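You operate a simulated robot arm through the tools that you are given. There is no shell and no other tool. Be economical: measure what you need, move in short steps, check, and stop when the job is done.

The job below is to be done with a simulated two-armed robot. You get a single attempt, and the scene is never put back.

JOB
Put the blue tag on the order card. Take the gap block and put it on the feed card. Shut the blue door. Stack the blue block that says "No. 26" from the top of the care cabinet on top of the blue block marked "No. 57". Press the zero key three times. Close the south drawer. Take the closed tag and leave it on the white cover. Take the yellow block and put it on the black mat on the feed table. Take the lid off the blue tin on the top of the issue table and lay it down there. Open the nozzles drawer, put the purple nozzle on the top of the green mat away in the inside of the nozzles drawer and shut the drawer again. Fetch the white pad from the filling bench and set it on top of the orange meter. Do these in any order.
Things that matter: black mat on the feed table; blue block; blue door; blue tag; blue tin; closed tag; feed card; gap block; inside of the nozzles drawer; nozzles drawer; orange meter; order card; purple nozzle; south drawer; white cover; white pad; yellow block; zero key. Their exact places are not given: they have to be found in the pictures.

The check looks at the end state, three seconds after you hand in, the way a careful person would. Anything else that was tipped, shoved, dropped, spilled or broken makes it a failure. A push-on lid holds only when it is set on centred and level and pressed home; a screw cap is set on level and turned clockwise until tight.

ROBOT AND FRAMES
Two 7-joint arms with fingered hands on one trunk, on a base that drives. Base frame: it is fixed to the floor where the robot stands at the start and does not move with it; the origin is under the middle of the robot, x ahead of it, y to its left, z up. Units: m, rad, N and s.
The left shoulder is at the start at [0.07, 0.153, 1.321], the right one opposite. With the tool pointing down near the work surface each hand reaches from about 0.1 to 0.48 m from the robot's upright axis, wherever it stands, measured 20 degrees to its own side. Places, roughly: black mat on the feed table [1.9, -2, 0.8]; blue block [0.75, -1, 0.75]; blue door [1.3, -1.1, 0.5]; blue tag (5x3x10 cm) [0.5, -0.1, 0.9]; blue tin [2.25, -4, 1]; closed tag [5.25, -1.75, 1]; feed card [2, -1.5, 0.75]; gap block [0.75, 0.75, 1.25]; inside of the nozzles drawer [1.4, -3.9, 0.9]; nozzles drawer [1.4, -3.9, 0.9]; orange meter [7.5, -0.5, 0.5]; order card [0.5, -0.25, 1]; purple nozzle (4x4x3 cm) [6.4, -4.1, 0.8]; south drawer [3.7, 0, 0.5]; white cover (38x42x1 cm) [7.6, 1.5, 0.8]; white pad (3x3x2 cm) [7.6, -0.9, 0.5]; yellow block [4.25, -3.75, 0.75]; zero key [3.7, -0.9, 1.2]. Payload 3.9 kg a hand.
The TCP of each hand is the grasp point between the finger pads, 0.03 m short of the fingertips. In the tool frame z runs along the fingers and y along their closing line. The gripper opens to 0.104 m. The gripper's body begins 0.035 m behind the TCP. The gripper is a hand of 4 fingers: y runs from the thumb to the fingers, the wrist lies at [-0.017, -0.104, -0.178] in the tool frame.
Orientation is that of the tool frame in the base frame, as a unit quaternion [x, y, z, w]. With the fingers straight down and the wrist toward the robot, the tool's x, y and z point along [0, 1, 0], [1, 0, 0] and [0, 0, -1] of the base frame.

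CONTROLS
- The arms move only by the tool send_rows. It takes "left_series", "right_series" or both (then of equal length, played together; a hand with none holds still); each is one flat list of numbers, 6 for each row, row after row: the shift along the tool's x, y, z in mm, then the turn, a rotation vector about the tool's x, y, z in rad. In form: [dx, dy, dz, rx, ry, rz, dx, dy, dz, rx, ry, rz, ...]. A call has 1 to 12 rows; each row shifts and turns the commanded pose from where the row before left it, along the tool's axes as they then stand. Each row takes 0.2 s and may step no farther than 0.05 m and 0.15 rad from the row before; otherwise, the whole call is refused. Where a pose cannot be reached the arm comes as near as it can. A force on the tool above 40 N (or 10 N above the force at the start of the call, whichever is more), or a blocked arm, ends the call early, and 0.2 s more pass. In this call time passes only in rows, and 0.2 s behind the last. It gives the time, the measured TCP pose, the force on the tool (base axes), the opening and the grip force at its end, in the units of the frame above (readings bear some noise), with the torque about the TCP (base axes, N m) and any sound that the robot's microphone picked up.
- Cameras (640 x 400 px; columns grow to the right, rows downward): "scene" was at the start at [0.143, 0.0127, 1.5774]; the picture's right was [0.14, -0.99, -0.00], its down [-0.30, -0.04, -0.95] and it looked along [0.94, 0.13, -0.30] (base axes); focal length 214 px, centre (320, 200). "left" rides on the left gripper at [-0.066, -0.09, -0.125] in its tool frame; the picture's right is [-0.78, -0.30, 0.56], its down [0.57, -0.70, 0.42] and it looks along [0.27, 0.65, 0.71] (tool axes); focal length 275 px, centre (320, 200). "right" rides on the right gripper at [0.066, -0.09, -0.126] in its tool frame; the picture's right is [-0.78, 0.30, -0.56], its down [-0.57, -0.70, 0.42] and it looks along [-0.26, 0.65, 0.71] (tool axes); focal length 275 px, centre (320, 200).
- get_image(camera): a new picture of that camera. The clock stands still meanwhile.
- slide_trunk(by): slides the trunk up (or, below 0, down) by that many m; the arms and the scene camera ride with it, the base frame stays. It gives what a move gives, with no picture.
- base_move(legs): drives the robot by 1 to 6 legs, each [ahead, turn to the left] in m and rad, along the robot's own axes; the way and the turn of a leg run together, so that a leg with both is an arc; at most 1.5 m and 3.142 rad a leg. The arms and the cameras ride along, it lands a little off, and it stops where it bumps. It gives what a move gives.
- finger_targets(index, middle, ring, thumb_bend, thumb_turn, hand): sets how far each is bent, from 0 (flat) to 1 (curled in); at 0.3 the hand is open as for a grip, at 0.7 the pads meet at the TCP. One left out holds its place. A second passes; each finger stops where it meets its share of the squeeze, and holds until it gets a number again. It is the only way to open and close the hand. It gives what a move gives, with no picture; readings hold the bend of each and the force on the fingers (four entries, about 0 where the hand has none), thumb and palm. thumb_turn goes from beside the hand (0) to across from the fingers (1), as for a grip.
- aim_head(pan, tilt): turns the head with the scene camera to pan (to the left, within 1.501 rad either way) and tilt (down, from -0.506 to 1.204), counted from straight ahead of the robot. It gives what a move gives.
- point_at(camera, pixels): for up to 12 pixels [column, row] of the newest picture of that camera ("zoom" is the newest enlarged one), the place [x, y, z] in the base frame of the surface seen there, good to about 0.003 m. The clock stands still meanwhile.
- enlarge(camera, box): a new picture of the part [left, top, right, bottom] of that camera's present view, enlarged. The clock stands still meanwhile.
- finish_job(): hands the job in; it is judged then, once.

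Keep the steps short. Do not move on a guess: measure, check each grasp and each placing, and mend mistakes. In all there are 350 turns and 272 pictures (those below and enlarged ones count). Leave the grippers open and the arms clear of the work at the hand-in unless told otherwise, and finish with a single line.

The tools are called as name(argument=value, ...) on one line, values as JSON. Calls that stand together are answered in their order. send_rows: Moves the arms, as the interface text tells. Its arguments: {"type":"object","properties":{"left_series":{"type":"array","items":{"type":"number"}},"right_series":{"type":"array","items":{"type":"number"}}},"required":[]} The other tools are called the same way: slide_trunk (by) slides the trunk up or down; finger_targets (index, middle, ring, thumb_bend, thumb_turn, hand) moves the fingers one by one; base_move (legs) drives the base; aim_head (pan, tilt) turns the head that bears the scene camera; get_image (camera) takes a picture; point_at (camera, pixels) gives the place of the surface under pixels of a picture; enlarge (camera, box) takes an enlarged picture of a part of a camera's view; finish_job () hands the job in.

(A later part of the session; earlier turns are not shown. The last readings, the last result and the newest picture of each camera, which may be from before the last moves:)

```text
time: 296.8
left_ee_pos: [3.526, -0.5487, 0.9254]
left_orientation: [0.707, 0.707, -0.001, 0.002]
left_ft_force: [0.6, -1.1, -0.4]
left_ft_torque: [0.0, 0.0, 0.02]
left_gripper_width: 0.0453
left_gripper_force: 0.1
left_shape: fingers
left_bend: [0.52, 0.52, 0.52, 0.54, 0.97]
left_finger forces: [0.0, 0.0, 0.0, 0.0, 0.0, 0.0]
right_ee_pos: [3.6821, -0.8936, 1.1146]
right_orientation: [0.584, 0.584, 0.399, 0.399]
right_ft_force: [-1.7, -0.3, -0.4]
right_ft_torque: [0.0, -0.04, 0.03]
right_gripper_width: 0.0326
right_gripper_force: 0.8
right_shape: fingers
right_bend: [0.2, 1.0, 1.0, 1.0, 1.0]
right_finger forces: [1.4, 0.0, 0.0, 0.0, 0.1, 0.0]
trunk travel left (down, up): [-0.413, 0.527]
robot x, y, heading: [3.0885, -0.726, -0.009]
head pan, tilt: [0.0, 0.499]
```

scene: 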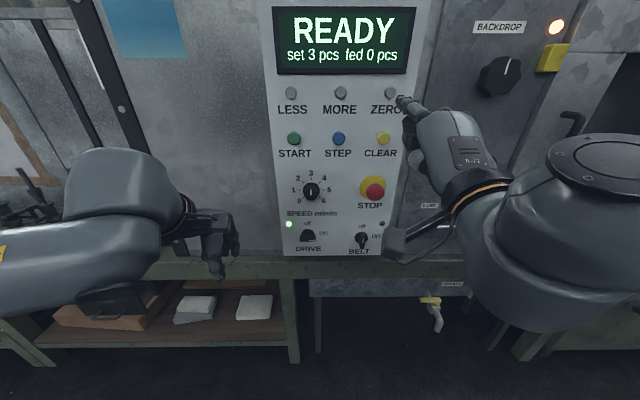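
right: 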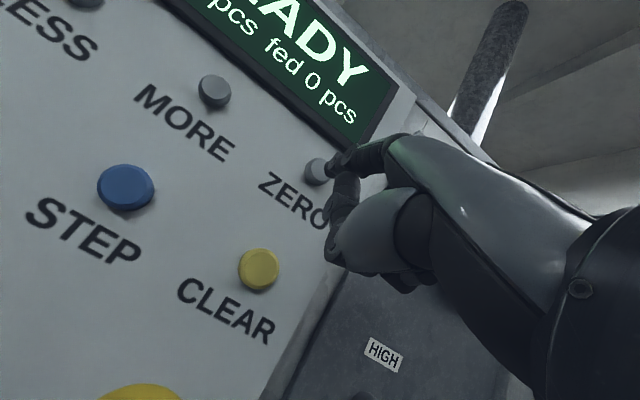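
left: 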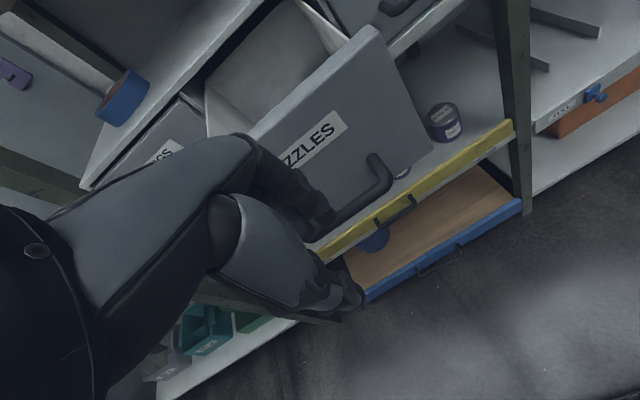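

Contact (1.7 N). Pressing on.

send_rows(right_series=[0, 1.1, 2.8, 0, 0, 0, 0, 1.1, 2.8, 0, 0, 0])

enlarge(camera="scene", box=[260, 0, 440, 112])

```text
time: 297.4
left_ee_pos: [3.5243, -0.5502, 0.9273]
left_orientation: [0.708, 0.706, 0.0, 0.003]
left_ft_force: [-0.1, -0.5, 0.4]
left_ft_torque: [0.02, -0.01, -0.01]
left_gripper_width: 0.0458
left_gripper_force: 0.1
left_shape: fingers
left_bend: [0.52, 0.52, 0.52, 0.54, 0.97]
left_finger forces: [0.1, 0.0, 0.0, 0.1, 0.1, 0.0]
right_ee_pos: [3.6856, -0.8943, 1.1131]
right_orientation: [0.584, 0.582, 0.399, 0.401]
right_ft_force: [-10.6, 0.9, -2.2]
right_ft_torque: [-0.01, -0.6, 0.12]
right_gripper_width: 0.0323
right_gripper_force: 5.4
right_shape: fingers
right_bend: [0.2, 1.0, 1.0, 1.0, 1.0]
right_finger forces: [10.5, 0.1, 0.0, 0.0, 0.0, 0.1]
trunk travel left (down, up): [-0.413, 0.527]
robot x, y, heading: [3.0873, -0.7253, -0.008]
head pan, tilt: [0.0, 0.499]
heard: click
```

```text
3.56 times, centred on (350, 56) of scene
```

zoom: 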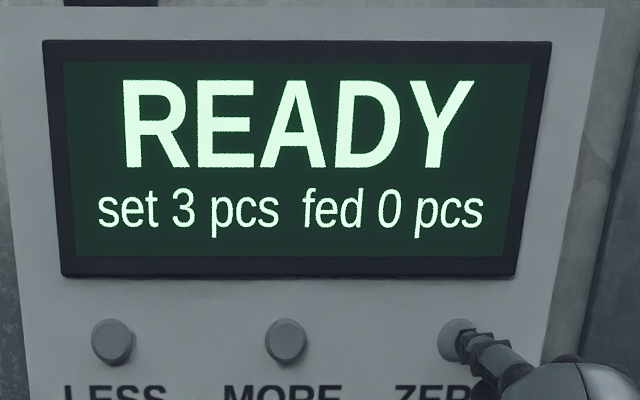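

One click. I back off 12 mm (release), then press again.

send_rows(right_series=[0, -2.2, -5.6, 0, 0, 0, 0, -2.5, -6.5, 0, 0, 0])

send_rows(right_series=[0, 2.2, 5.6, 0, 0, 0, 0, 1.3, 3.3, 0, 0, 0, 0, 1.2, 3.2, 0, 0, 0])

```text
time: 298.0
left_ee_pos: [3.5255, -0.5487, 0.9264]
left_orientation: [0.707, 0.707, 0.0, 0.002]
left_ft_force: [0.8, -0.1, 0.2]
left_ft_torque: [0.04, -0.02, 0.0]
left_gripper_width: 0.0457
left_gripper_force: 0.1
left_shape: fingers
left_bend: [0.52, 0.52, 0.52, 0.54, 0.97]
left_finger forces: [0.0, 0.1, 0.0, 0.0, 0.0, 0.0]
right_ee_pos: [3.6753, -0.894, 1.1141]
right_orientation: [0.584, 0.584, 0.399, 0.399]
right_ft_force: [-0.2, 0.6, 0.5]
right_ft_torque: [-0.03, -0.01, -0.01]
right_gripper_width: 0.0326
right_gripper_force: 0.2
right_shape: fingers
right_bend: [0.2, 1.0, 1.0, 1.0, 1.0]
right_finger forces: [0.0, 0.0, 0.1, 0.0, 0.0, 0.0]
trunk travel left (down, up): [-0.413, 0.527]
robot x, y, heading: [3.0857, -0.7272, -0.004]
head pan, tilt: [0.0, 0.499]
```

```text
time: 298.8
left_ee_pos: [3.5259, -0.5496, 0.9265]
left_orientation: [0.708, 0.707, 0.0, 0.002]
left_ft_force: [0.5, -1.2, 0.4]
left_ft_torque: [-0.02, 0.01, 0.0]
left_gripper_width: 0.0456
left_gripper_force: 0.0
left_shape: fingers
left_bend: [0.52, 0.52, 0.52, 0.54, 0.97]
left_finger forces: [0.1, 0.1, 0.0, 0.1, 0.0, 0.1]
right_ee_pos: [3.6857, -0.8943, 1.1144]
right_orientation: [0.584, 0.584, 0.399, 0.399]
right_ft_force: [-10.5, -0.8, -1.7]
right_ft_torque: [0.0, -0.6, 0.1]
right_gripper_width: 0.0322
right_gripper_force: 5.2
right_shape: fingers
right_bend: [0.2, 1.0, 1.0, 1.0, 1.0]
right_finger forces: [10.1, 0.1, 0.0, 0.0, 0.0, 0.0]
trunk travel left (down, up): [-0.413, 0.527]
robot x, y, heading: [3.086, -0.7242, -0.009]
head pan, tilt: [0.0, 0.499]
heard: click
```

Second click. Release and press the third time.

send_rows(right_series=[0, -2.2, -5.6, 0, 0, 0, 0, -2.5, -6.5, 0, 0, 0])

send_rows(right_series=[0, 2.2, 5.6, 0, 0, 0, 0, 1.3, 3.3, 0, 0, 0, 0, 1.2, 3.2, 0, 0, 0])

```text
time: 299.4
left_ee_pos: [3.5269, -0.5488, 0.926]
left_orientation: [0.708, 0.706, -0.001, 0.002]
left_ft_force: [-1.0, -0.7, -0.3]
left_ft_torque: [-0.02, 0.01, 0.03]
left_gripper_width: 0.0458
left_gripper_force: 0.1
left_shape: fingers
left_bend: [0.52, 0.52, 0.52, 0.54, 0.97]
left_finger forces: [0.1, 0.0, 0.0, 0.1, 0.1, 0.1]
right_ee_pos: [3.6749, -0.8931, 1.1141]
right_orientation: [0.584, 0.584, 0.399, 0.399]
right_ft_force: [-0.1, -0.3, -0.5]
right_ft_torque: [0.0, 0.01, 0.01]
right_gripper_width: 0.0325
right_gripper_force: 0.0
right_shape: fingers
right_bend: [0.2, 1.0, 1.0, 1.0, 1.0]
right_finger forces: [0.0, 0.0, 0.0, 0.0, 0.0, 0.0]
trunk travel left (down, up): [-0.413, 0.527]
robot x, y, heading: [3.0844, -0.726, -0.009]
head pan, tilt: [0.0, 0.499]
```

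```text
time: 300.2
left_ee_pos: [3.5246, -0.5488, 0.9272]
left_orientation: [0.707, 0.707, 0.001, 0.002]
left_ft_force: [0.3, -0.3, -0.8]
left_ft_torque: [0.01, 0.02, -0.01]
left_gripper_width: 0.0456
left_gripper_force: 0.0
left_shape: fingers
left_bend: [0.52, 0.52, 0.52, 0.54, 0.97]
left_finger forces: [0.1, 0.0, 0.0, 0.0, 0.0, 0.0]
right_ee_pos: [3.6862, -0.8937, 1.1137]
right_orientation: [0.583, 0.583, 0.4, 0.4]
right_ft_force: [-8.4, 0.6, -1.3]
right_ft_torque: [0.0, -0.46, 0.11]
right_gripper_width: 0.0323
right_gripper_force: 4.1
right_shape: fingers
right_bend: [0.2, 1.0, 1.0, 1.0, 1.0]
right_finger forces: [8.1, 0.0, 0.0, 0.1, 0.0, 0.0]
trunk travel left (down, up): [-0.413, 0.527]
robot x, y, heading: [3.0879, -0.7295, -0.005]
head pan, tilt: [0.0, 0.499]
heard: click
```

Three clicks. I withdraw the finger, back the base off, and look for the south drawer at the lower left.

send_rows(right_series=[0, -2.5, -6.5, 0, 0, 0, 0, -15, -37, 0, 0, 0, 0, -15, -37, 0, 0, 0])

base_move(legs=[[-0.35, 0]])

aim_head(pan=0.6, tilt=0.6)

get_image(camera="scene")

```text
time: 301.0
left_ee_pos: [3.5248, -0.5507, 0.9272]
left_orientation: [0.708, 0.707, 0.001, 0.001]
left_ft_force: [0.3, -0.9, -0.6]
left_ft_torque: [-0.01, -0.01, 0.01]
left_gripper_width: 0.0457
left_gripper_force: 0.0
left_shape: fingers
left_bend: [0.52, 0.52, 0.52, 0.54, 0.97]
left_finger forces: [0.0, 0.0, 0.1, 0.1, 0.0, 0.0]
right_ee_pos: [3.6, -0.895, 1.1118]
right_orientation: [0.584, 0.584, 0.4, 0.399]
right_ft_force: [-0.4, -1.2, -0.7]
right_ft_torque: [0.02, 0.05, 0.0]
right_gripper_width: 0.0326
right_gripper_force: 0.1
right_shape: fingers
right_bend: [0.2, 1.0, 1.0, 1.0, 1.0]
right_finger forces: [0.0, 0.0, 0.0, 0.0, 0.0, 0.0]
trunk travel left (down, up): [-0.413, 0.527]
robot x, y, heading: [3.0876, -0.7312, -0.005]
head pan, tilt: [0.0, 0.499]
```

```text
time: 303.3
left_ee_pos: [3.1757, -0.547, 0.9273]
left_orientation: [0.708, 0.706, -0.001, 0.002]
left_ft_force: [-0.5, 0.2, 0.8]
left_ft_torque: [0.01, -0.04, -0.04]
left_gripper_width: 0.0456
left_gripper_force: 0.1
left_shape: fingers
left_bend: [0.52, 0.52, 0.52, 0.54, 0.97]
left_finger forces: [0.1, 0.1, 0.1, 0.0, 0.0, 0.0]
right_ee_pos: [3.2485, -0.8939, 1.1124]
right_orientation: [0.584, 0.583, 0.399, 0.399]
right_ft_force: [-0.4, -0.5, -0.7]
right_ft_torque: [-0.01, -0.02, 0.02]
right_gripper_width: 0.0325
right_gripper_force: 0.0
right_shape: fingers
right_bend: [0.2, 1.0, 1.0, 1.0, 1.0]
right_finger forces: [0.0, 0.1, 0.1, 0.0, 0.1, 0.0]
trunk travel left (down, up): [-0.413, 0.527]
robot x, y, heading: [2.7393, -0.7253, -0.007]
head pan, tilt: [0.0, 0.499]
```

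```text
time: 304.3
left_ee_pos: [3.1759, -0.5478, 0.9263]
left_orientation: [0.708, 0.706, -0.001, 0.002]
left_ft_force: [0.0, 0.2, -0.7]
left_ft_torque: [-0.03, 0.02, 0.0]
left_gripper_width: 0.0456
left_gripper_force: 0.1
left_shape: fingers
left_bend: [0.52, 0.52, 0.52, 0.54, 0.97]
left_finger forces: [0.1, 0.0, 0.1, 0.0, 0.1, 0.1]
right_ee_pos: [3.249, -0.8938, 1.1122]
right_orientation: [0.584, 0.583, 0.399, 0.399]
right_ft_force: [-0.5, -0.4, 0.2]
right_ft_torque: [0.01, -0.01, 0.04]
right_gripper_width: 0.0325
right_gripper_force: 0.0
right_shape: fingers
right_bend: [0.2, 1.0, 1.0, 1.0, 1.0]
right_finger forces: [0.0, 0.0, 0.0, 0.0, 0.0, 0.1]
trunk travel left (down, up): [-0.413, 0.527]
robot x, y, heading: [2.7394, -0.7229, -0.009]
head pan, tilt: [0.6, 0.6]
```

```text
158 pictures are left
```

scene: 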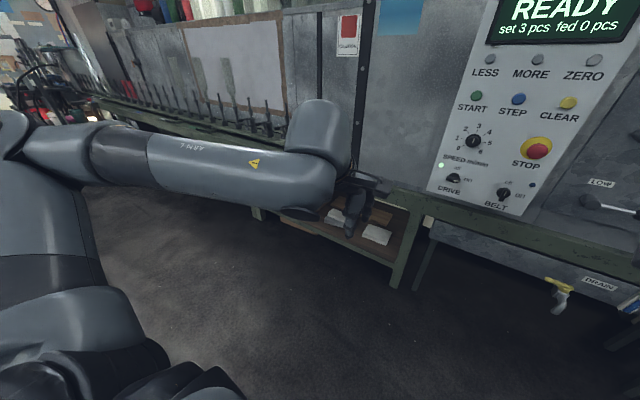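

I unpitch the right hand, reopen it, and turn the base left to see the area around y 0.

send_rows(right_series=[0, 0, 0, 0.15, 0, 0, 0, 0, 0, 0.15, 0, 0, 0, 0, 0, 0.15, 0, 0, 0, 0, 0, 0.15, 0, 0, 0, 0, 0, 0.15, 0, 0, 0, 0, 0, 0.15, 0, 0, 0, 0, 0, 0.15, 0, 0, 0, 0, 0, 0.15, 0, 0])

finger_targets(hand="right", index=0.42, middle=0.42, ring=0.42, thumb_bend=0.42, thumb_turn=0.97)

base_move(legs=[[0, 0.9]])

aim_head(pan=-0.3, tilt=0.6)

get_image(camera="scene")

```text
time: 306.1
left_ee_pos: [3.177, -0.5468, 0.9261]
left_orientation: [0.709, 0.706, 0.0, 0.001]
left_ft_force: [0.1, 0.1, -0.1]
left_ft_torque: [0.02, 0.01, 0.01]
left_gripper_width: 0.0454
left_gripper_force: 0.0
left_shape: fingers
left_bend: [0.52, 0.52, 0.52, 0.54, 0.97]
left_finger forces: [0.1, 0.0, 0.1, 0.0, 0.1, 0.1]
right_ee_pos: [3.2517, -0.8927, 1.1111]
right_orientation: [0.707, 0.707, -0.002, -0.002]
right_ft_force: [-0.1, -0.7, -0.5]
right_ft_torque: [0.01, 0.0, 0.03]
right_gripper_width: 0.0325
right_gripper_force: 0.0
right_shape: fingers
right_bend: [0.2, 1.0, 1.0, 1.0, 1.0]
right_finger forces: [0.0, 0.0, 0.1, 0.0, 0.0, 0.0]
trunk travel left (down, up): [-0.413, 0.527]
robot x, y, heading: [2.7383, -0.7217, -0.012]
head pan, tilt: [0.6, 0.6]
```

```text
time: 307.1
left_ee_pos: [3.1762, -0.5482, 0.9258]
left_orientation: [0.709, 0.706, -0.001, 0.002]
left_ft_force: [-0.2, -0.1, -0.5]
left_ft_torque: [0.04, -0.01, 0.01]
left_gripper_width: 0.0458
left_gripper_force: 0.1
left_shape: fingers
left_bend: [0.52, 0.52, 0.52, 0.54, 0.97]
left_finger forces: [0.0, 0.0, 0.0, 0.0, 0.1, 0.0]
right_ee_pos: [3.2492, -0.8924, 1.1116]
right_orientation: [0.708, 0.706, -0.001, 0.0]
right_ft_force: [0.0, 0.2, 0.5]
right_ft_torque: [-0.01, 0.02, 0.03]
right_gripper_width: 0.0745
right_gripper_force: 0.0
right_shape: fingers
right_bend: [0.42, 0.42, 0.42, 0.42, 0.96]
right_finger forces: [0.0, 0.1, 0.1, 0.0, 0.1, 0.0]
trunk travel left (down, up): [-0.413, 0.527]
robot x, y, heading: [2.736, -0.723, -0.007]
head pan, tilt: [0.6, 0.6]
```

```text
time: 309.8
left_ee_pos: [2.8764, -0.2727, 0.9262]
left_orientation: [0.335, 0.942, 0.001, 0.002]
left_ft_force: [0.1, -0.3, 0.1]
left_ft_torque: [0.0, 0.0, -0.01]
left_gripper_width: 0.0458
left_gripper_force: 0.0
left_shape: fingers
left_bend: [0.52, 0.52, 0.52, 0.54, 0.97]
left_finger forces: [0.1, 0.1, 0.0, 0.0, 0.1, 0.0]
right_ee_pos: [3.1901, -0.4321, 1.1116]
right_orientation: [0.335, 0.942, 0.0, 0.0]
right_ft_force: [0.1, 0.2, -0.2]
right_ft_torque: [0.02, -0.04, 0.0]
right_gripper_width: 0.0743
right_gripper_force: 0.1
right_shape: fingers
right_bend: [0.42, 0.42, 0.42, 0.42, 0.96]
right_finger forces: [0.0, 0.0, 0.0, 0.0, 0.0, 0.0]
trunk travel left (down, up): [-0.413, 0.527]
robot x, y, heading: [2.7355, -0.7263, 0.884]
head pan, tilt: [0.6, 0.6]
```

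```text
time: 311.0
left_ee_pos: [2.875, -0.2721, 0.9264]
left_orientation: [0.335, 0.942, 0.0, 0.003]
left_ft_force: [0.0, 1.1, 0.3]
left_ft_torque: [0.0, 0.01, 0.01]
left_gripper_width: 0.0458
left_gripper_force: 0.0
left_shape: fingers
left_bend: [0.52, 0.52, 0.52, 0.54, 0.97]
left_finger forces: [0.1, 0.1, 0.0, 0.0, 0.1, 0.1]
right_ee_pos: [3.1914, -0.4306, 1.1119]
right_orientation: [0.334, 0.943, 0.0, 0.0]
right_ft_force: [-0.7, -0.1, -0.9]
right_ft_torque: [0.0, 0.0, 0.01]
right_gripper_width: 0.0746
right_gripper_force: 0.0
right_shape: fingers
right_bend: [0.42, 0.42, 0.42, 0.42, 0.96]
right_finger forces: [0.1, 0.0, 0.1, 0.0, 0.0, 0.1]
trunk travel left (down, up): [-0.413, 0.527]
robot x, y, heading: [2.7415, -0.7222, 0.88]
head pan, tilt: [-0.3, 0.6]
```

```text
157 pictures are left
```

scene: 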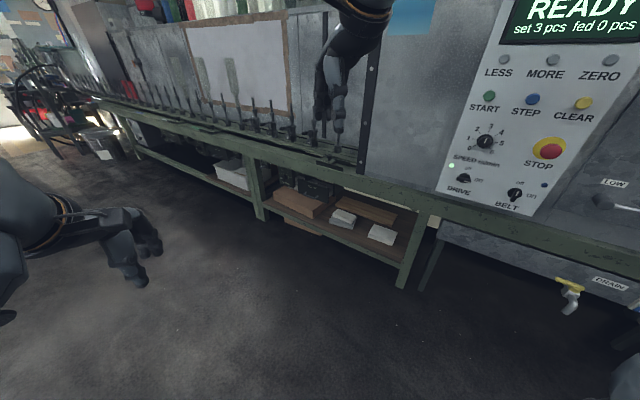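

enlarge(camera="scene", box=[100, 110, 420, 290])

point_at(camera="scene", pixels=[[270, 200], [300, 208], [315, 185], [350, 210], [340, 232], [255, 180], [230, 175], [400, 250], [150, 140], [320, 165], [290, 195]])

```text
2.00 times, centred on (260, 200) of scene
```

zoom: 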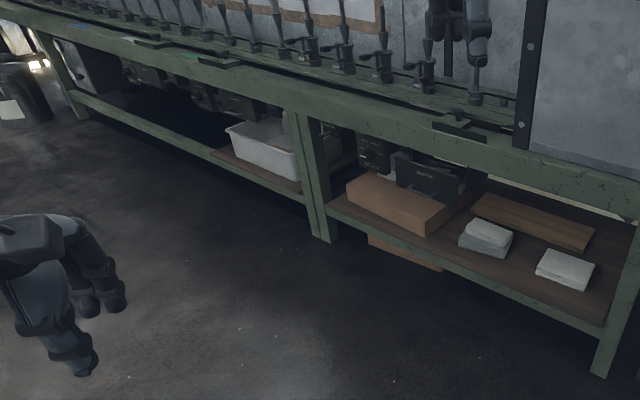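

```text
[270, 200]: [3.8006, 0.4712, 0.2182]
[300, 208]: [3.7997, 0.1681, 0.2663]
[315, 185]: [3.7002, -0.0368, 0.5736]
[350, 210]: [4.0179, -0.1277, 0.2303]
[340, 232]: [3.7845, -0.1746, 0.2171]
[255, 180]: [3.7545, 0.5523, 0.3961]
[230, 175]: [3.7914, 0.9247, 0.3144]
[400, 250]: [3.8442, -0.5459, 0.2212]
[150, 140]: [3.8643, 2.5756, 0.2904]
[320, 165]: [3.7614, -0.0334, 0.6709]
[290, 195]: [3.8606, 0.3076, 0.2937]
```

enlarge(camera="scene", box=[260, 150, 360, 212])

point_at(camera="zoom", pixels=[[330, 185], [290, 170], [400, 200], [255, 150], [330, 215], [380, 230], [215, 140], [235, 190], [170, 150], [100, 130], [350, 160]])

```text
6.40 times, centred on (310, 181) of scene
```

zoom: 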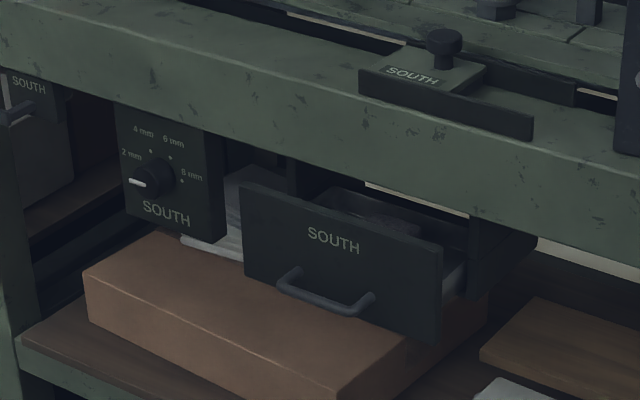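

```text
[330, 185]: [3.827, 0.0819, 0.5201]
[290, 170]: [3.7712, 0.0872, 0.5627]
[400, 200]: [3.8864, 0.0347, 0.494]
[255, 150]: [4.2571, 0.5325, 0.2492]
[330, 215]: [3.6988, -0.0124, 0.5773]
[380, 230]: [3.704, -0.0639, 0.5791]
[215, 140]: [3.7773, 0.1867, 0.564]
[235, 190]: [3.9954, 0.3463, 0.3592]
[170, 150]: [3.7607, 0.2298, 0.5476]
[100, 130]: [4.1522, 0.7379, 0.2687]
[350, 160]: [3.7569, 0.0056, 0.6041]
```

The SOUTH drawer stands open: front at x 3.70, y about 0.06…-0.11, z 0.52–0.60. I drive to (2.95, -0.2) facing it.

base_move(legs=[[0, 0.32], [0.57, 0], [0, -1.2]])

aim_head(pan=0.15, tilt=0.7)

get_image(camera="scene")

```text
time: 318.2
left_ee_pos: [3.3713, -0.0074, 0.925]
left_orientation: [0.7, 0.714, 0.0, 0.001]
left_ft_force: [0.4, -0.5, 0.5]
left_ft_torque: [0.02, 0.0, 0.02]
left_gripper_width: 0.0458
left_gripper_force: 0.0
left_shape: fingers
left_bend: [0.52, 0.52, 0.52, 0.54, 0.97]
left_finger forces: [0.0, 0.0, 0.0, 0.0, 0.0, 0.1]
right_ee_pos: [3.4518, -0.3513, 1.1123]
right_orientation: [0.7, 0.714, 0.0, 0.0]
right_ft_force: [-0.3, -0.1, -0.1]
right_ft_torque: [-0.02, 0.02, -0.01]
right_gripper_width: 0.0742
right_gripper_force: 0.2
right_shape: fingers
right_bend: [0.42, 0.42, 0.42, 0.42, 0.96]
right_finger forces: [0.0, 0.0, 0.1, 0.0, 0.0, 0.1]
trunk travel left (down, up): [-0.413, 0.527]
robot x, y, heading: [2.9383, -0.1934, 0.012]
head pan, tilt: [-0.3, 0.6]
```

```text
time: 319.1
left_ee_pos: [3.3715, -0.0083, 0.9267]
left_orientation: [0.7, 0.714, 0.0, 0.002]
left_ft_force: [-0.1, 0.6, -0.3]
left_ft_torque: [0.0, 0.03, 0.0]
left_gripper_width: 0.0456
left_gripper_force: 0.1
left_shape: fingers
left_bend: [0.52, 0.52, 0.52, 0.54, 0.97]
left_finger forces: [0.0, 0.0, 0.1, 0.1, 0.1, 0.1]
right_ee_pos: [3.4532, -0.3508, 1.1118]
right_orientation: [0.701, 0.713, 0.001, 0.0]
right_ft_force: [0.1, -0.3, 0.0]
right_ft_torque: [-0.03, 0.02, 0.03]
right_gripper_width: 0.0744
right_gripper_force: 0.1
right_shape: fingers
right_bend: [0.42, 0.42, 0.42, 0.42, 0.96]
right_finger forces: [0.1, 0.1, 0.1, 0.0, 0.0, 0.1]
trunk travel left (down, up): [-0.413, 0.527]
robot x, y, heading: [2.94, -0.1924, 0.014]
head pan, tilt: [0.15, 0.7]
```

```text
154 pictures are left
```

scene: 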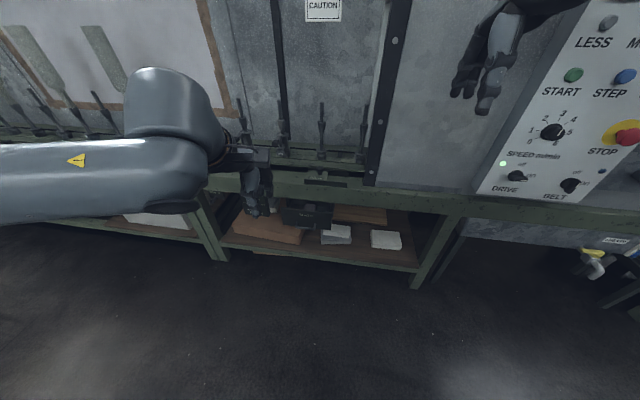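

I retract/raise the right hand, pitch the left hand forward and close its fingers somewhat, then lower the trunk.

send_rows(left_series=[0, 0, 0, -0.15, 0, 0, 0, 0, 0, -0.15, 0, 0, 0, 0, 0, -0.15, 0, 0, 0, 0, 0, -0.15, 0, 0, 0, 0, 0, -0.15, 0, 0], right_series=[0, -30, -30, 0, 0, 0, 0, -30, -30, 0, 0, 0, 0, -30, -30, 0, 0, 0, 0, -10, -40, 0, 0, 0, 0, 0, -40, 0, 0, 0])

slide_trunk(by=-0.33)

get_image(camera="scene")

get_image(camera="left")

```text
time: 320.3
left_ee_pos: [3.4515, -0.0142, 0.9451]
left_orientation: [0.651, 0.664, 0.261, 0.259]
left_ft_force: [0.4, -0.4, 0.7]
left_ft_torque: [0.01, 0.01, -0.01]
left_gripper_width: 0.0458
left_gripper_force: 0.1
left_shape: fingers
left_bend: [0.52, 0.52, 0.52, 0.54, 0.97]
left_finger forces: [0.0, 0.0, 0.1, 0.0, 0.1, 0.0]
left hand out of reach, approached as far as the arm can: row 1, 2, 3, 4
right_ee_pos: [3.3556, -0.3556, 1.2657]
right_orientation: [0.702, 0.712, -0.002, -0.001]
right_ft_force: [0.0, -0.8, -0.2]
right_ft_torque: [0.0, -0.02, 0.01]
right_gripper_width: 0.0745
right_gripper_force: 0.0
right_shape: fingers
right_bend: [0.42, 0.42, 0.42, 0.42, 0.96]
right_finger forces: [0.0, 0.0, 0.0, 0.1, 0.1, 0.0]
right hand out of reach, approached as far as the arm can: row 5
trunk travel left (down, up): [-0.413, 0.527]
robot x, y, heading: [2.9364, -0.1949, 0.021]
head pan, tilt: [0.15, 0.7]
```

```text
time: 323.6
left_ee_pos: [3.4508, -0.0129, 0.6169]
left_orientation: [0.651, 0.664, 0.262, 0.259]
left_ft_force: [-0.5, -0.8, -0.3]
left_ft_torque: [0.0, 0.0, -0.02]
left_gripper_width: 0.0458
left_gripper_force: 0.1
left_shape: fingers
left_bend: [0.52, 0.52, 0.52, 0.54, 0.97]
left_finger forces: [0.1, 0.0, 0.1, 0.1, 0.0, 0.1]
right_ee_pos: [3.3517, -0.3532, 0.9368]
right_orientation: [0.7, 0.714, 0.0, 0.001]
right_ft_force: [0.0, -0.7, 0.2]
right_ft_torque: [0.0, 0.0, -0.04]
right_gripper_width: 0.0748
right_gripper_force: 0.1
right_shape: fingers
right_bend: [0.42, 0.42, 0.42, 0.42, 0.96]
right_finger forces: [0.0, 0.0, 0.0, 0.1, 0.0, 0.1]
trunk travel left (down, up): [-0.083, 0.857]
robot x, y, heading: [2.938, -0.1909, 0.02]
head pan, tilt: [0.15, 0.7]
```

```text
153 pictures are left
```

scene: 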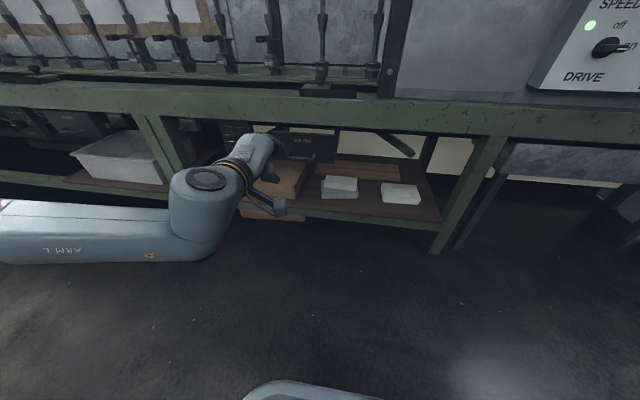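

```text
152 pictures are left
```

left: 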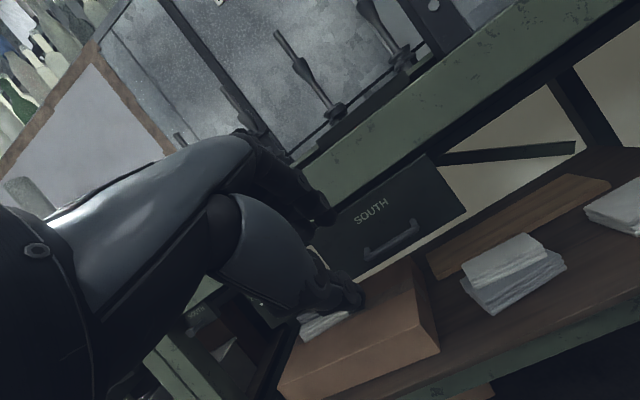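

enlarge(camera="scene", box=[220, 100, 380, 200])

point_at(camera="left", pixels=[[372, 210], [330, 235], [455, 200], [430, 160], [390, 240], [360, 270], [420, 130], [400, 160], [330, 190]])

point_at(camera="zoom", pixels=[[225, 150], [215, 200], [190, 130], [320, 150], [440, 190], [330, 80], [330, 110]])

```text
4.00 times, centred on (300, 150) of scene
```

zoom: 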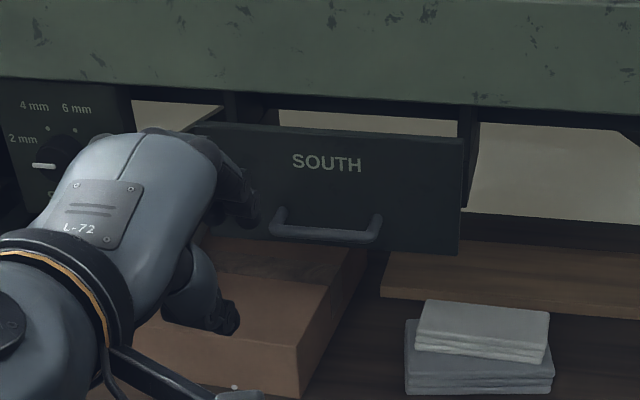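

```text
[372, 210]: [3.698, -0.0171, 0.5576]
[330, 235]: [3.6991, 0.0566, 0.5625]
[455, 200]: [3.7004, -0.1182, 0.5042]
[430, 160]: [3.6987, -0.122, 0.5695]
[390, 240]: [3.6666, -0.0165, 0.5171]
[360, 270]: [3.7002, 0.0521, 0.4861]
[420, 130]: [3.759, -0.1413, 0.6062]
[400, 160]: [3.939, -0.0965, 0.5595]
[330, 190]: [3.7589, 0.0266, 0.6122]
```

```text
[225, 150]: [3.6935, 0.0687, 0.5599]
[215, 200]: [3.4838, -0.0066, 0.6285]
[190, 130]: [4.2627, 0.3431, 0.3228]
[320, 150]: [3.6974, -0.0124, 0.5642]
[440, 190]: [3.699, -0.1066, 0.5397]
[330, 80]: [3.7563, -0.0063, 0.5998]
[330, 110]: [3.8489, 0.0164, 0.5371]
```

Drawer front: y 0.075…-0.13, z 0.485–0.58; the beam's underside is at 0.595. I lower 0.054 and drive forward 0.2 to near contact.

slide_trunk(by=-0.056)

base_move(legs=[[0.19, -0.015]])

enlarge(camera="scene", box=[220, 100, 380, 200])

get_image(camera="left")

```text
time: 324.6
left_ee_pos: [3.45, -0.0129, 0.5619]
left_orientation: [0.651, 0.664, 0.262, 0.26]
left_ft_force: [-0.4, -0.5, 0.3]
left_ft_torque: [-0.01, 0.01, -0.02]
left_gripper_width: 0.0456
left_gripper_force: 0.0
left_shape: fingers
left_bend: [0.52, 0.52, 0.52, 0.54, 0.97]
left_finger forces: [0.0, 0.0, 0.1, 0.0, 0.1, 0.1]
right_ee_pos: [3.3525, -0.3528, 0.8818]
right_orientation: [0.7, 0.715, 0.0, 0.001]
right_ft_force: [-0.8, -1.4, 0.1]
right_ft_torque: [-0.02, 0.01, -0.03]
right_gripper_width: 0.0744
right_gripper_force: 0.0
right_shape: fingers
right_bend: [0.42, 0.42, 0.42, 0.42, 0.96]
right_finger forces: [0.0, 0.0, 0.0, 0.0, 0.0, 0.0]
trunk travel left (down, up): [-0.027, 0.913]
robot x, y, heading: [2.9372, -0.1876, 0.016]
head pan, tilt: [0.15, 0.7]
```

```text
time: 326.1
left_ee_pos: [3.6428, -0.0208, 0.5611]
left_orientation: [0.656, 0.66, 0.259, 0.26]
left_ft_force: [-0.8, 0.4, 0.1]
left_ft_torque: [-0.03, -0.03, -0.03]
left_gripper_width: 0.0456
left_gripper_force: 0.1
left_shape: fingers
left_bend: [0.52, 0.52, 0.52, 0.54, 0.97]
left_finger forces: [0.1, 0.0, 0.1, 0.0, 0.0, 0.0]
right_ee_pos: [3.5403, -0.3581, 0.8822]
right_orientation: [0.705, 0.709, 0.0, 0.001]
right_ft_force: [0.3, -0.1, -0.7]
right_ft_torque: [-0.01, 0.01, 0.0]
right_gripper_width: 0.0744
right_gripper_force: 0.0
right_shape: fingers
right_bend: [0.42, 0.42, 0.42, 0.42, 0.96]
right_finger forces: [0.0, 0.1, 0.0, 0.1, 0.1, 0.0]
trunk travel left (down, up): [-0.027, 0.913]
robot x, y, heading: [3.1277, -0.1917, 0.002]
head pan, tilt: [0.15, 0.7]
```

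```text
4.00 times, centred on (300, 150) of scene
```

zoom: 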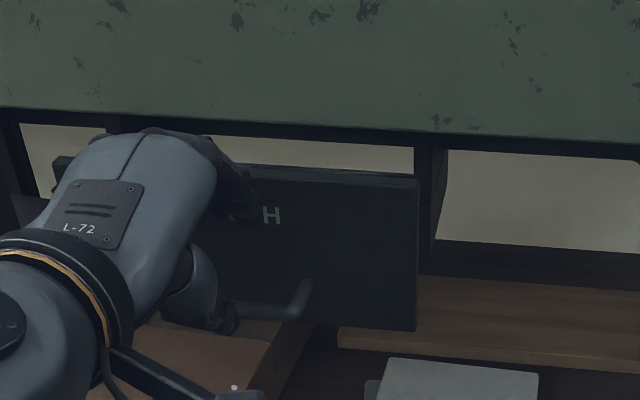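

```text
149 pictures are left
```

left: 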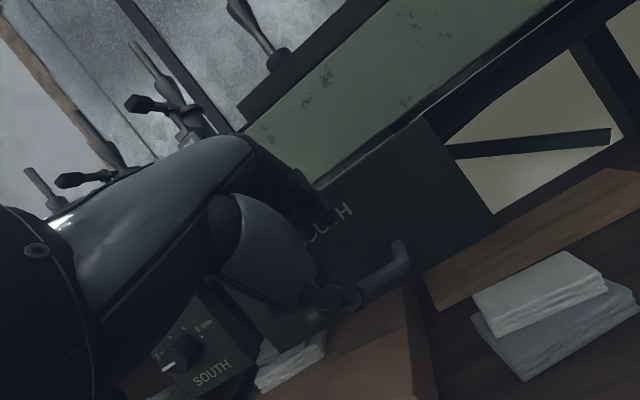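

I push 6 cm with the base and measure the front.

base_move(legs=[[0.06, 0]])

enlarge(camera="scene", box=[220, 100, 380, 200])

point_at(camera="zoom", pixels=[[350, 210], [380, 290], [300, 200], [400, 240], [300, 120]])

```text
time: 327.1
left_ee_pos: [3.7041, -0.0207, 0.5606]
left_orientation: [0.656, 0.66, 0.259, 0.26]
left_ft_force: [0.5, 0.7, 0.8]
left_ft_torque: [0.02, -0.03, -0.03]
left_gripper_width: 0.0457
left_gripper_force: 0.1
left_shape: fingers
left_bend: [0.52, 0.52, 0.52, 0.54, 0.97]
left_finger forces: [0.0, 0.1, 0.0, 0.0, 0.1, 0.0]
right_ee_pos: [3.6006, -0.3575, 0.8805]
right_orientation: [0.705, 0.709, 0.0, 0.001]
right_ft_force: [0.1, 0.6, -0.7]
right_ft_torque: [0.0, 0.0, 0.04]
right_gripper_width: 0.0745
right_gripper_force: 0.0
right_shape: fingers
right_bend: [0.42, 0.42, 0.42, 0.42, 0.96]
right_finger forces: [0.0, 0.1, 0.0, 0.0, 0.1, 0.1]
trunk travel left (down, up): [-0.027, 0.913]
robot x, y, heading: [3.1902, -0.1913, 0.0]
head pan, tilt: [0.15, 0.7]
```

```text
4.00 times, centred on (300, 150) of scene
```

zoom: 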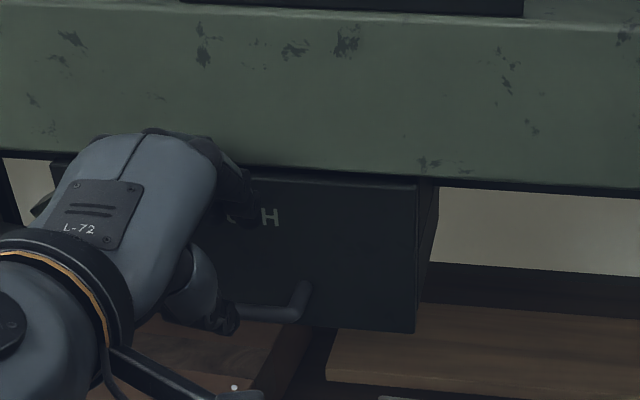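

```text
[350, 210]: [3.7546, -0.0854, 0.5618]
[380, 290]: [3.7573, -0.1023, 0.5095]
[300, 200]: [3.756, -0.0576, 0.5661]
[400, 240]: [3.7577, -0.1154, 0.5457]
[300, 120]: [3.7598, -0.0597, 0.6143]
```

The front is at 3.756. I push 2 cm more to find the stop.

base_move(legs=[[0.025, 0]])

enlarge(camera="scene", box=[220, 100, 380, 200])

point_at(camera="zoom", pixels=[[350, 210], [380, 290], [300, 220], [400, 240], [300, 120], [440, 230]])

```text
time: 328.0
left_ee_pos: [3.7171, -0.0228, 0.5631]
left_orientation: [0.657, 0.656, 0.262, 0.264]
left_ft_force: [-25.8, 4.3, 2.1]
left_ft_torque: [-0.01, -0.17, 0.52]
left_gripper_width: 0.036
left_gripper_force: 13.1
left_shape: fingers
left_bend: [0.6, 0.59, 0.56, 0.54, 0.97]
left_finger forces: [7.8, 12.5, 5.9, 0.0, 0.1, 0.0]
right_ee_pos: [3.6185, -0.3571, 0.8834]
right_orientation: [0.705, 0.709, 0.0, 0.002]
right_ft_force: [0.4, -1.5, -0.2]
right_ft_torque: [0.0, 0.02, 0.01]
right_gripper_width: 0.0745
right_gripper_force: 0.0
right_shape: fingers
right_bend: [0.42, 0.42, 0.42, 0.42, 0.96]
right_finger forces: [0.1, 0.0, 0.0, 0.0, 0.0, 0.0]
trunk travel left (down, up): [-0.027, 0.913]
robot x, y, heading: [3.2041, -0.1923, 0.006]
head pan, tilt: [0.15, 0.7]
stopped in leg 1: the force on the tool passed its limit at 49 N (the readings are from after the stop); the commanded pose is now the measured one
```

```text
4.00 times, centred on (300, 150) of scene
```

zoom: 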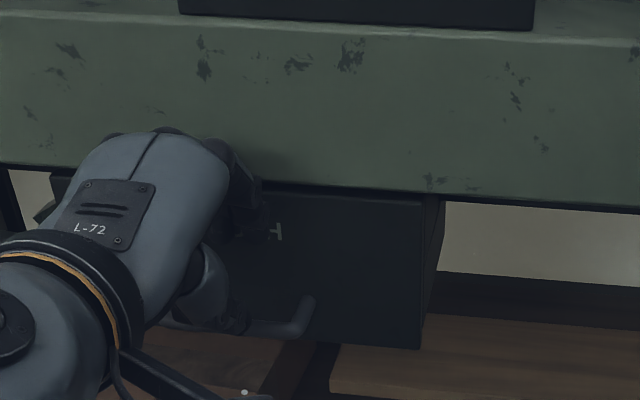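

```text
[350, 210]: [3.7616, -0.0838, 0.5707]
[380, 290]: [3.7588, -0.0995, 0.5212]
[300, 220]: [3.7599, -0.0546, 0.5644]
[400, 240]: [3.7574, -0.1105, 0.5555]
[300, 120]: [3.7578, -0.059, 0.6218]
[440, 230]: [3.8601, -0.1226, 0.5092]
```

Shut hard against its stop (front 3.760). I back off, straighten the left hand, raise the trunk, and turn toward the panel's back side.

base_move(legs=[[-0.5, 0]])

send_rows(left_series=[0, 0, 0, 0.15, 0, 0, 0, 0, 0, 0.15, 0, 0, 0, 0, 0, 0.15, 0, 0, 0, 0, 0, 0.15, 0, 0, 0, 0, 0, 0.15, 0, 0])

slide_trunk(by=0.65)

base_move(legs=[[0, 3.0], [0.3, 0]])

aim_head(pan=-0.2, tilt=0.4)

get_image(camera="scene")

```text
time: 330.9
left_ee_pos: [3.2168, -0.0274, 0.563]
left_orientation: [0.658, 0.655, 0.262, 0.265]
left_ft_force: [0.1, 0.4, 0.0]
left_ft_torque: [-0.03, -0.02, -0.01]
left_gripper_width: 0.0456
left_gripper_force: 0.0
left_shape: fingers
left_bend: [0.52, 0.52, 0.52, 0.54, 0.97]
left_finger forces: [0.1, 0.1, 0.0, 0.0, 0.1, 0.1]
right_ee_pos: [3.1145, -0.3601, 0.8812]
right_orientation: [0.706, 0.708, 0.0, 0.001]
right_ft_force: [0.7, 0.3, 0.0]
right_ft_torque: [-0.01, 0.0, -0.04]
right_gripper_width: 0.0744
right_gripper_force: 0.1
right_shape: fingers
right_bend: [0.42, 0.42, 0.42, 0.42, 0.96]
right_finger forces: [0.0, 0.0, 0.1, 0.0, 0.0, 0.0]
trunk travel left (down, up): [-0.027, 0.913]
robot x, y, heading: [2.7022, -0.1974, 0.008]
head pan, tilt: [0.15, 0.7]
```

```text
time: 332.1
left_ee_pos: [3.2161, -0.0259, 0.5635]
left_orientation: [0.71, 0.704, 0.003, 0.006]
left_ft_force: [-0.5, 0.8, -0.1]
left_ft_torque: [0.04, 0.0, 0.0]
left_gripper_width: 0.046
left_gripper_force: 0.1
left_shape: fingers
left_bend: [0.52, 0.52, 0.52, 0.54, 0.97]
left_finger forces: [0.0, 0.0, 0.1, 0.0, 0.1, 0.0]
right_ee_pos: [3.1145, -0.3616, 0.8815]
right_orientation: [0.706, 0.709, -0.001, 0.0]
right_ft_force: [-0.9, 0.4, 0.1]
right_ft_torque: [-0.02, 0.01, 0.01]
right_gripper_width: 0.0744
right_gripper_force: 0.1
right_shape: fingers
right_bend: [0.42, 0.42, 0.42, 0.42, 0.96]
right_finger forces: [0.0, 0.1, 0.0, 0.0, 0.0, 0.0]
trunk travel left (down, up): [-0.027, 0.913]
robot x, y, heading: [2.7023, -0.1954, 0.001]
head pan, tilt: [0.15, 0.7]
```

```text
refused: 0.65 is not a number from -0.4 to 0.4
```

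```text
time: 341.2
left_ee_pos: [1.8712, -0.2359, 0.562]
left_orientation: [-0.648, 0.762, 0.005, -0.003]
left_ft_force: [0.5, -0.2, -0.4]
left_ft_torque: [-0.01, 0.03, 0.02]
left_gripper_width: 0.0463
left_gripper_force: 0.1
left_shape: fingers
left_bend: [0.52, 0.52, 0.52, 0.54, 0.97]
left_finger forces: [0.0, 0.0, 0.0, 0.1, 0.0, 0.0]
right_ee_pos: [2.0234, 0.0798, 0.8821]
right_orientation: [-0.652, 0.759, 0.0, 0.001]
right_ft_force: [-0.3, -1.0, -0.1]
right_ft_torque: [0.01, 0.04, -0.02]
right_gripper_width: 0.0746
right_gripper_force: 0.0
right_shape: fingers
right_bend: [0.42, 0.42, 0.42, 0.42, 0.96]
right_finger forces: [0.0, 0.0, 0.1, 0.0, 0.0, 0.0]
trunk travel left (down, up): [-0.027, 0.913]
robot x, y, heading: [2.4044, -0.1535, 2.99]
head pan, tilt: [0.15, 0.7]
```

```text
time: 342.0
left_ee_pos: [1.8707, -0.2364, 0.5635]
left_orientation: [-0.648, 0.762, 0.004, -0.003]
left_ft_force: [0.4, 0.1, -0.4]
left_ft_torque: [-0.01, 0.01, 0.02]
left_gripper_width: 0.0459
left_gripper_force: 0.0
left_shape: fingers
left_bend: [0.52, 0.52, 0.52, 0.54, 0.97]
left_finger forces: [0.1, 0.0, 0.0, 0.0, 0.1, 0.1]
right_ee_pos: [2.0236, 0.0807, 0.8821]
right_orientation: [-0.651, 0.759, 0.001, 0.001]
right_ft_force: [0.6, -0.1, -0.7]
right_ft_torque: [-0.01, 0.01, 0.02]
right_gripper_width: 0.0745
right_gripper_force: 0.1
right_shape: fingers
right_bend: [0.42, 0.42, 0.42, 0.42, 0.96]
right_finger forces: [0.1, 0.0, 0.0, 0.0, 0.1, 0.1]
trunk travel left (down, up): [-0.027, 0.913]
robot x, y, heading: [2.4057, -0.1462, 2.99]
head pan, tilt: [-0.201, 0.4]
```

```text
146 pictures are left
```

scene: 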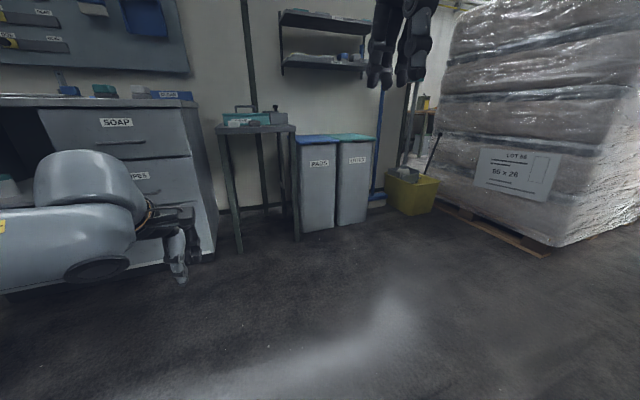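

I raise the trunk 0.4 and look again.

slide_trunk(by=0.4)

get_image(camera="scene")

enlarge(camera="scene", box=[220, 60, 412, 180])

```text
time: 345.8
left_ee_pos: [1.8712, -0.2358, 0.9616]
left_orientation: [-0.647, 0.762, 0.005, -0.003]
left_ft_force: [0.4, 0.8, 1.3]
left_ft_torque: [-0.03, 0.02, -0.03]
left_gripper_width: 0.0459
left_gripper_force: 0.0
left_shape: fingers
left_bend: [0.52, 0.52, 0.52, 0.54, 0.97]
left_finger forces: [0.0, 0.1, 0.0, 0.0, 0.1, 0.0]
right_ee_pos: [2.0226, 0.0808, 1.2818]
right_orientation: [-0.652, 0.758, 0.001, 0.001]
right_ft_force: [1.1, 1.0, 0.5]
right_ft_torque: [-0.02, -0.03, -0.01]
right_gripper_width: 0.0746
right_gripper_force: 0.0
right_shape: fingers
right_bend: [0.42, 0.42, 0.42, 0.42, 0.96]
right_finger forces: [0.1, 0.0, 0.0, 0.0, 0.0, 0.0]
trunk travel left (down, up): [-0.427, 0.513]
robot x, y, heading: [2.4045, -0.1477, 2.988]
head pan, tilt: [-0.201, 0.4]
```

```text
145 pictures are left
```

scene: 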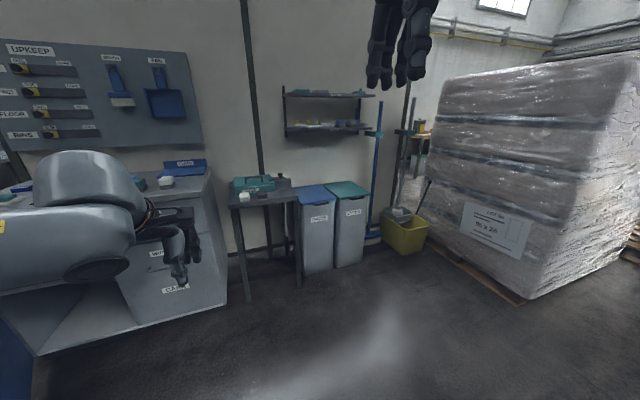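

```text
3.33 times, centred on (316, 120) of scene
```

zoom: 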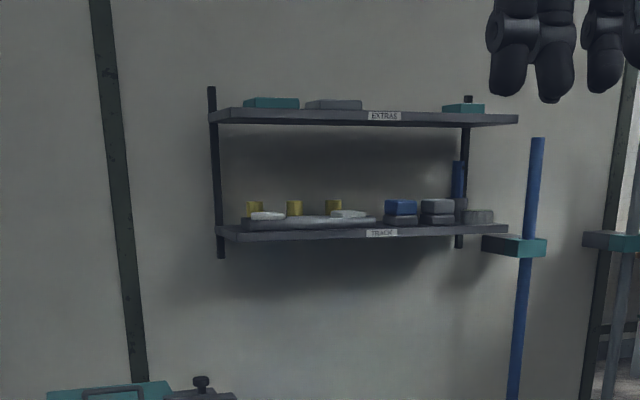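

point_at(camera="zoom", pixels=[[400, 205], [435, 205], [478, 215], [380, 235], [220, 230], [505, 232], [384, 117], [525, 240], [460, 180], [400, 220]])

point_at(camera="scene", pixels=[[320, 215], [345, 250], [315, 265], [270, 190], [240, 260], [400, 230], [415, 250], [280, 275], [380, 180], [230, 195], [395, 215]])

```text
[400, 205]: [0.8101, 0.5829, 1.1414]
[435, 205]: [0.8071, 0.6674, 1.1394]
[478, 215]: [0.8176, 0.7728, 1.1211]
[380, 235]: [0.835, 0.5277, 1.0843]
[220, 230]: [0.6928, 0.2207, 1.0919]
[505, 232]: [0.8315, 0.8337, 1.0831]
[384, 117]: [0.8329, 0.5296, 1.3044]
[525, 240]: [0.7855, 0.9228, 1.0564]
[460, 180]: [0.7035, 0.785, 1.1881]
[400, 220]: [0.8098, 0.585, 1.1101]
```

```text
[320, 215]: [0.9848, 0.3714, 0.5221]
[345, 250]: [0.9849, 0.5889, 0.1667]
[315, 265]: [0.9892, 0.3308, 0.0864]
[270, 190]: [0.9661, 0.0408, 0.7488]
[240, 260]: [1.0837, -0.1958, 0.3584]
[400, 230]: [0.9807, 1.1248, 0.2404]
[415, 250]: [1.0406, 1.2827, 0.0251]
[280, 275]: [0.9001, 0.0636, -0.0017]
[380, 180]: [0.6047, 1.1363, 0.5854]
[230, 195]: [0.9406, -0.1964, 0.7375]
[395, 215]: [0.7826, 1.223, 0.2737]
```

Lower shelf top z≈1.09, front x 0.835; blocks at y 0.58–0.77. I drive closer, to about (1.45, 0.47), facing it.

base_move(legs=[[0, -0.42], [1.13, 0], [0, 0.574]])

aim_head(pan=-0.15, tilt=0.3)

get_image(camera="scene")

```text
time: 354.5
left_ee_pos: [0.934, 0.301, 0.9619]
left_orientation: [-0.706, 0.708, 0.004, -0.003]
left_ft_force: [0.7, 0.5, 0.5]
left_ft_torque: [0.01, -0.01, -0.05]
left_gripper_width: 0.046
left_gripper_force: 0.1
left_shape: fingers
left_bend: [0.52, 0.52, 0.52, 0.54, 0.97]
left_finger forces: [0.0, 0.0, 0.0, 0.0, 0.1, 0.0]
right_ee_pos: [1.0349, 0.6364, 1.2816]
right_orientation: [0.709, -0.705, -0.001, -0.001]
right_ft_force: [-0.4, -0.4, 0.4]
right_ft_torque: [0.0, -0.03, -0.01]
right_gripper_width: 0.0745
right_gripper_force: 0.1
right_shape: fingers
right_bend: [0.42, 0.42, 0.42, 0.42, 0.96]
right_finger forces: [0.0, 0.0, 0.0, 0.0, 0.0, 0.0]
trunk travel left (down, up): [-0.427, 0.513]
robot x, y, heading: [1.4483, 0.4743, -3.14]
head pan, tilt: [-0.201, 0.4]
```

```text
time: 355.1
left_ee_pos: [0.9342, 0.3009, 0.9618]
left_orientation: [-0.706, 0.708, 0.004, -0.003]
left_ft_force: [0.5, 0.3, -0.4]
left_ft_torque: [-0.01, -0.01, -0.01]
left_gripper_width: 0.0459
left_gripper_force: 0.0
left_shape: fingers
left_bend: [0.52, 0.52, 0.52, 0.54, 0.97]
left_finger forces: [0.0, 0.0, 0.0, 0.0, 0.0, 0.0]
right_ee_pos: [1.0355, 0.6369, 1.2815]
right_orientation: [0.71, -0.705, -0.001, -0.001]
right_ft_force: [-0.1, 0.6, -0.6]
right_ft_torque: [0.02, 0.02, -0.03]
right_gripper_width: 0.0744
right_gripper_force: 0.0
right_shape: fingers
right_bend: [0.42, 0.42, 0.42, 0.42, 0.96]
right_finger forces: [0.0, 0.0, 0.0, 0.0, 0.0, 0.0]
trunk travel left (down, up): [-0.427, 0.513]
robot x, y, heading: [1.4481, 0.4735, -3.139]
head pan, tilt: [-0.15, 0.3]
```

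```text
143 pictures are left
```

scene: 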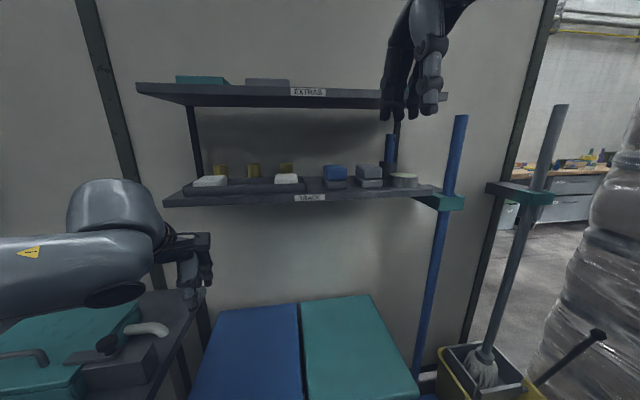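

enlarge(camera="scene", box=[300, 130, 460, 230])

enlarge(camera="scene", box=[160, 60, 320, 220])

```text
4.00 times, centred on (380, 180) of scene
```

zoom: 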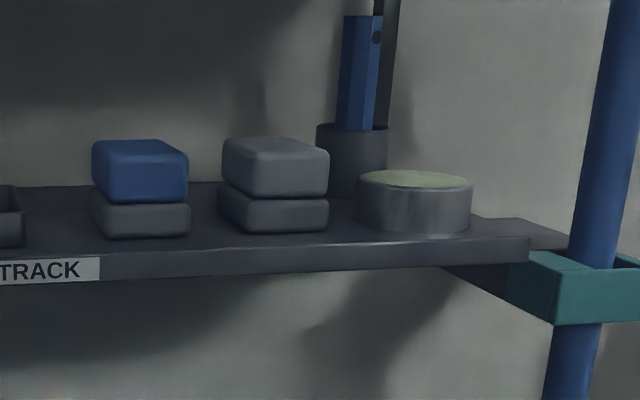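

```text
2.50 times, centred on (240, 140) of scene
```

zoom: 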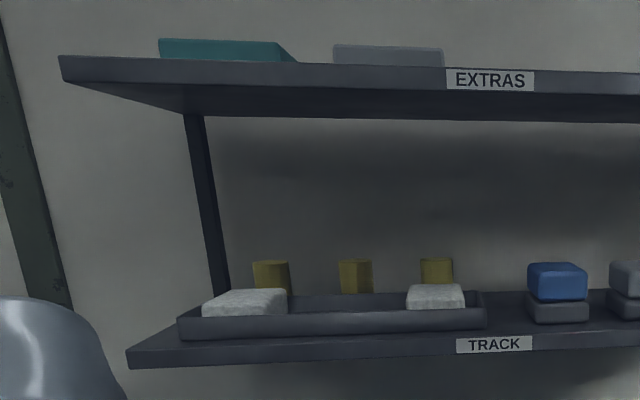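

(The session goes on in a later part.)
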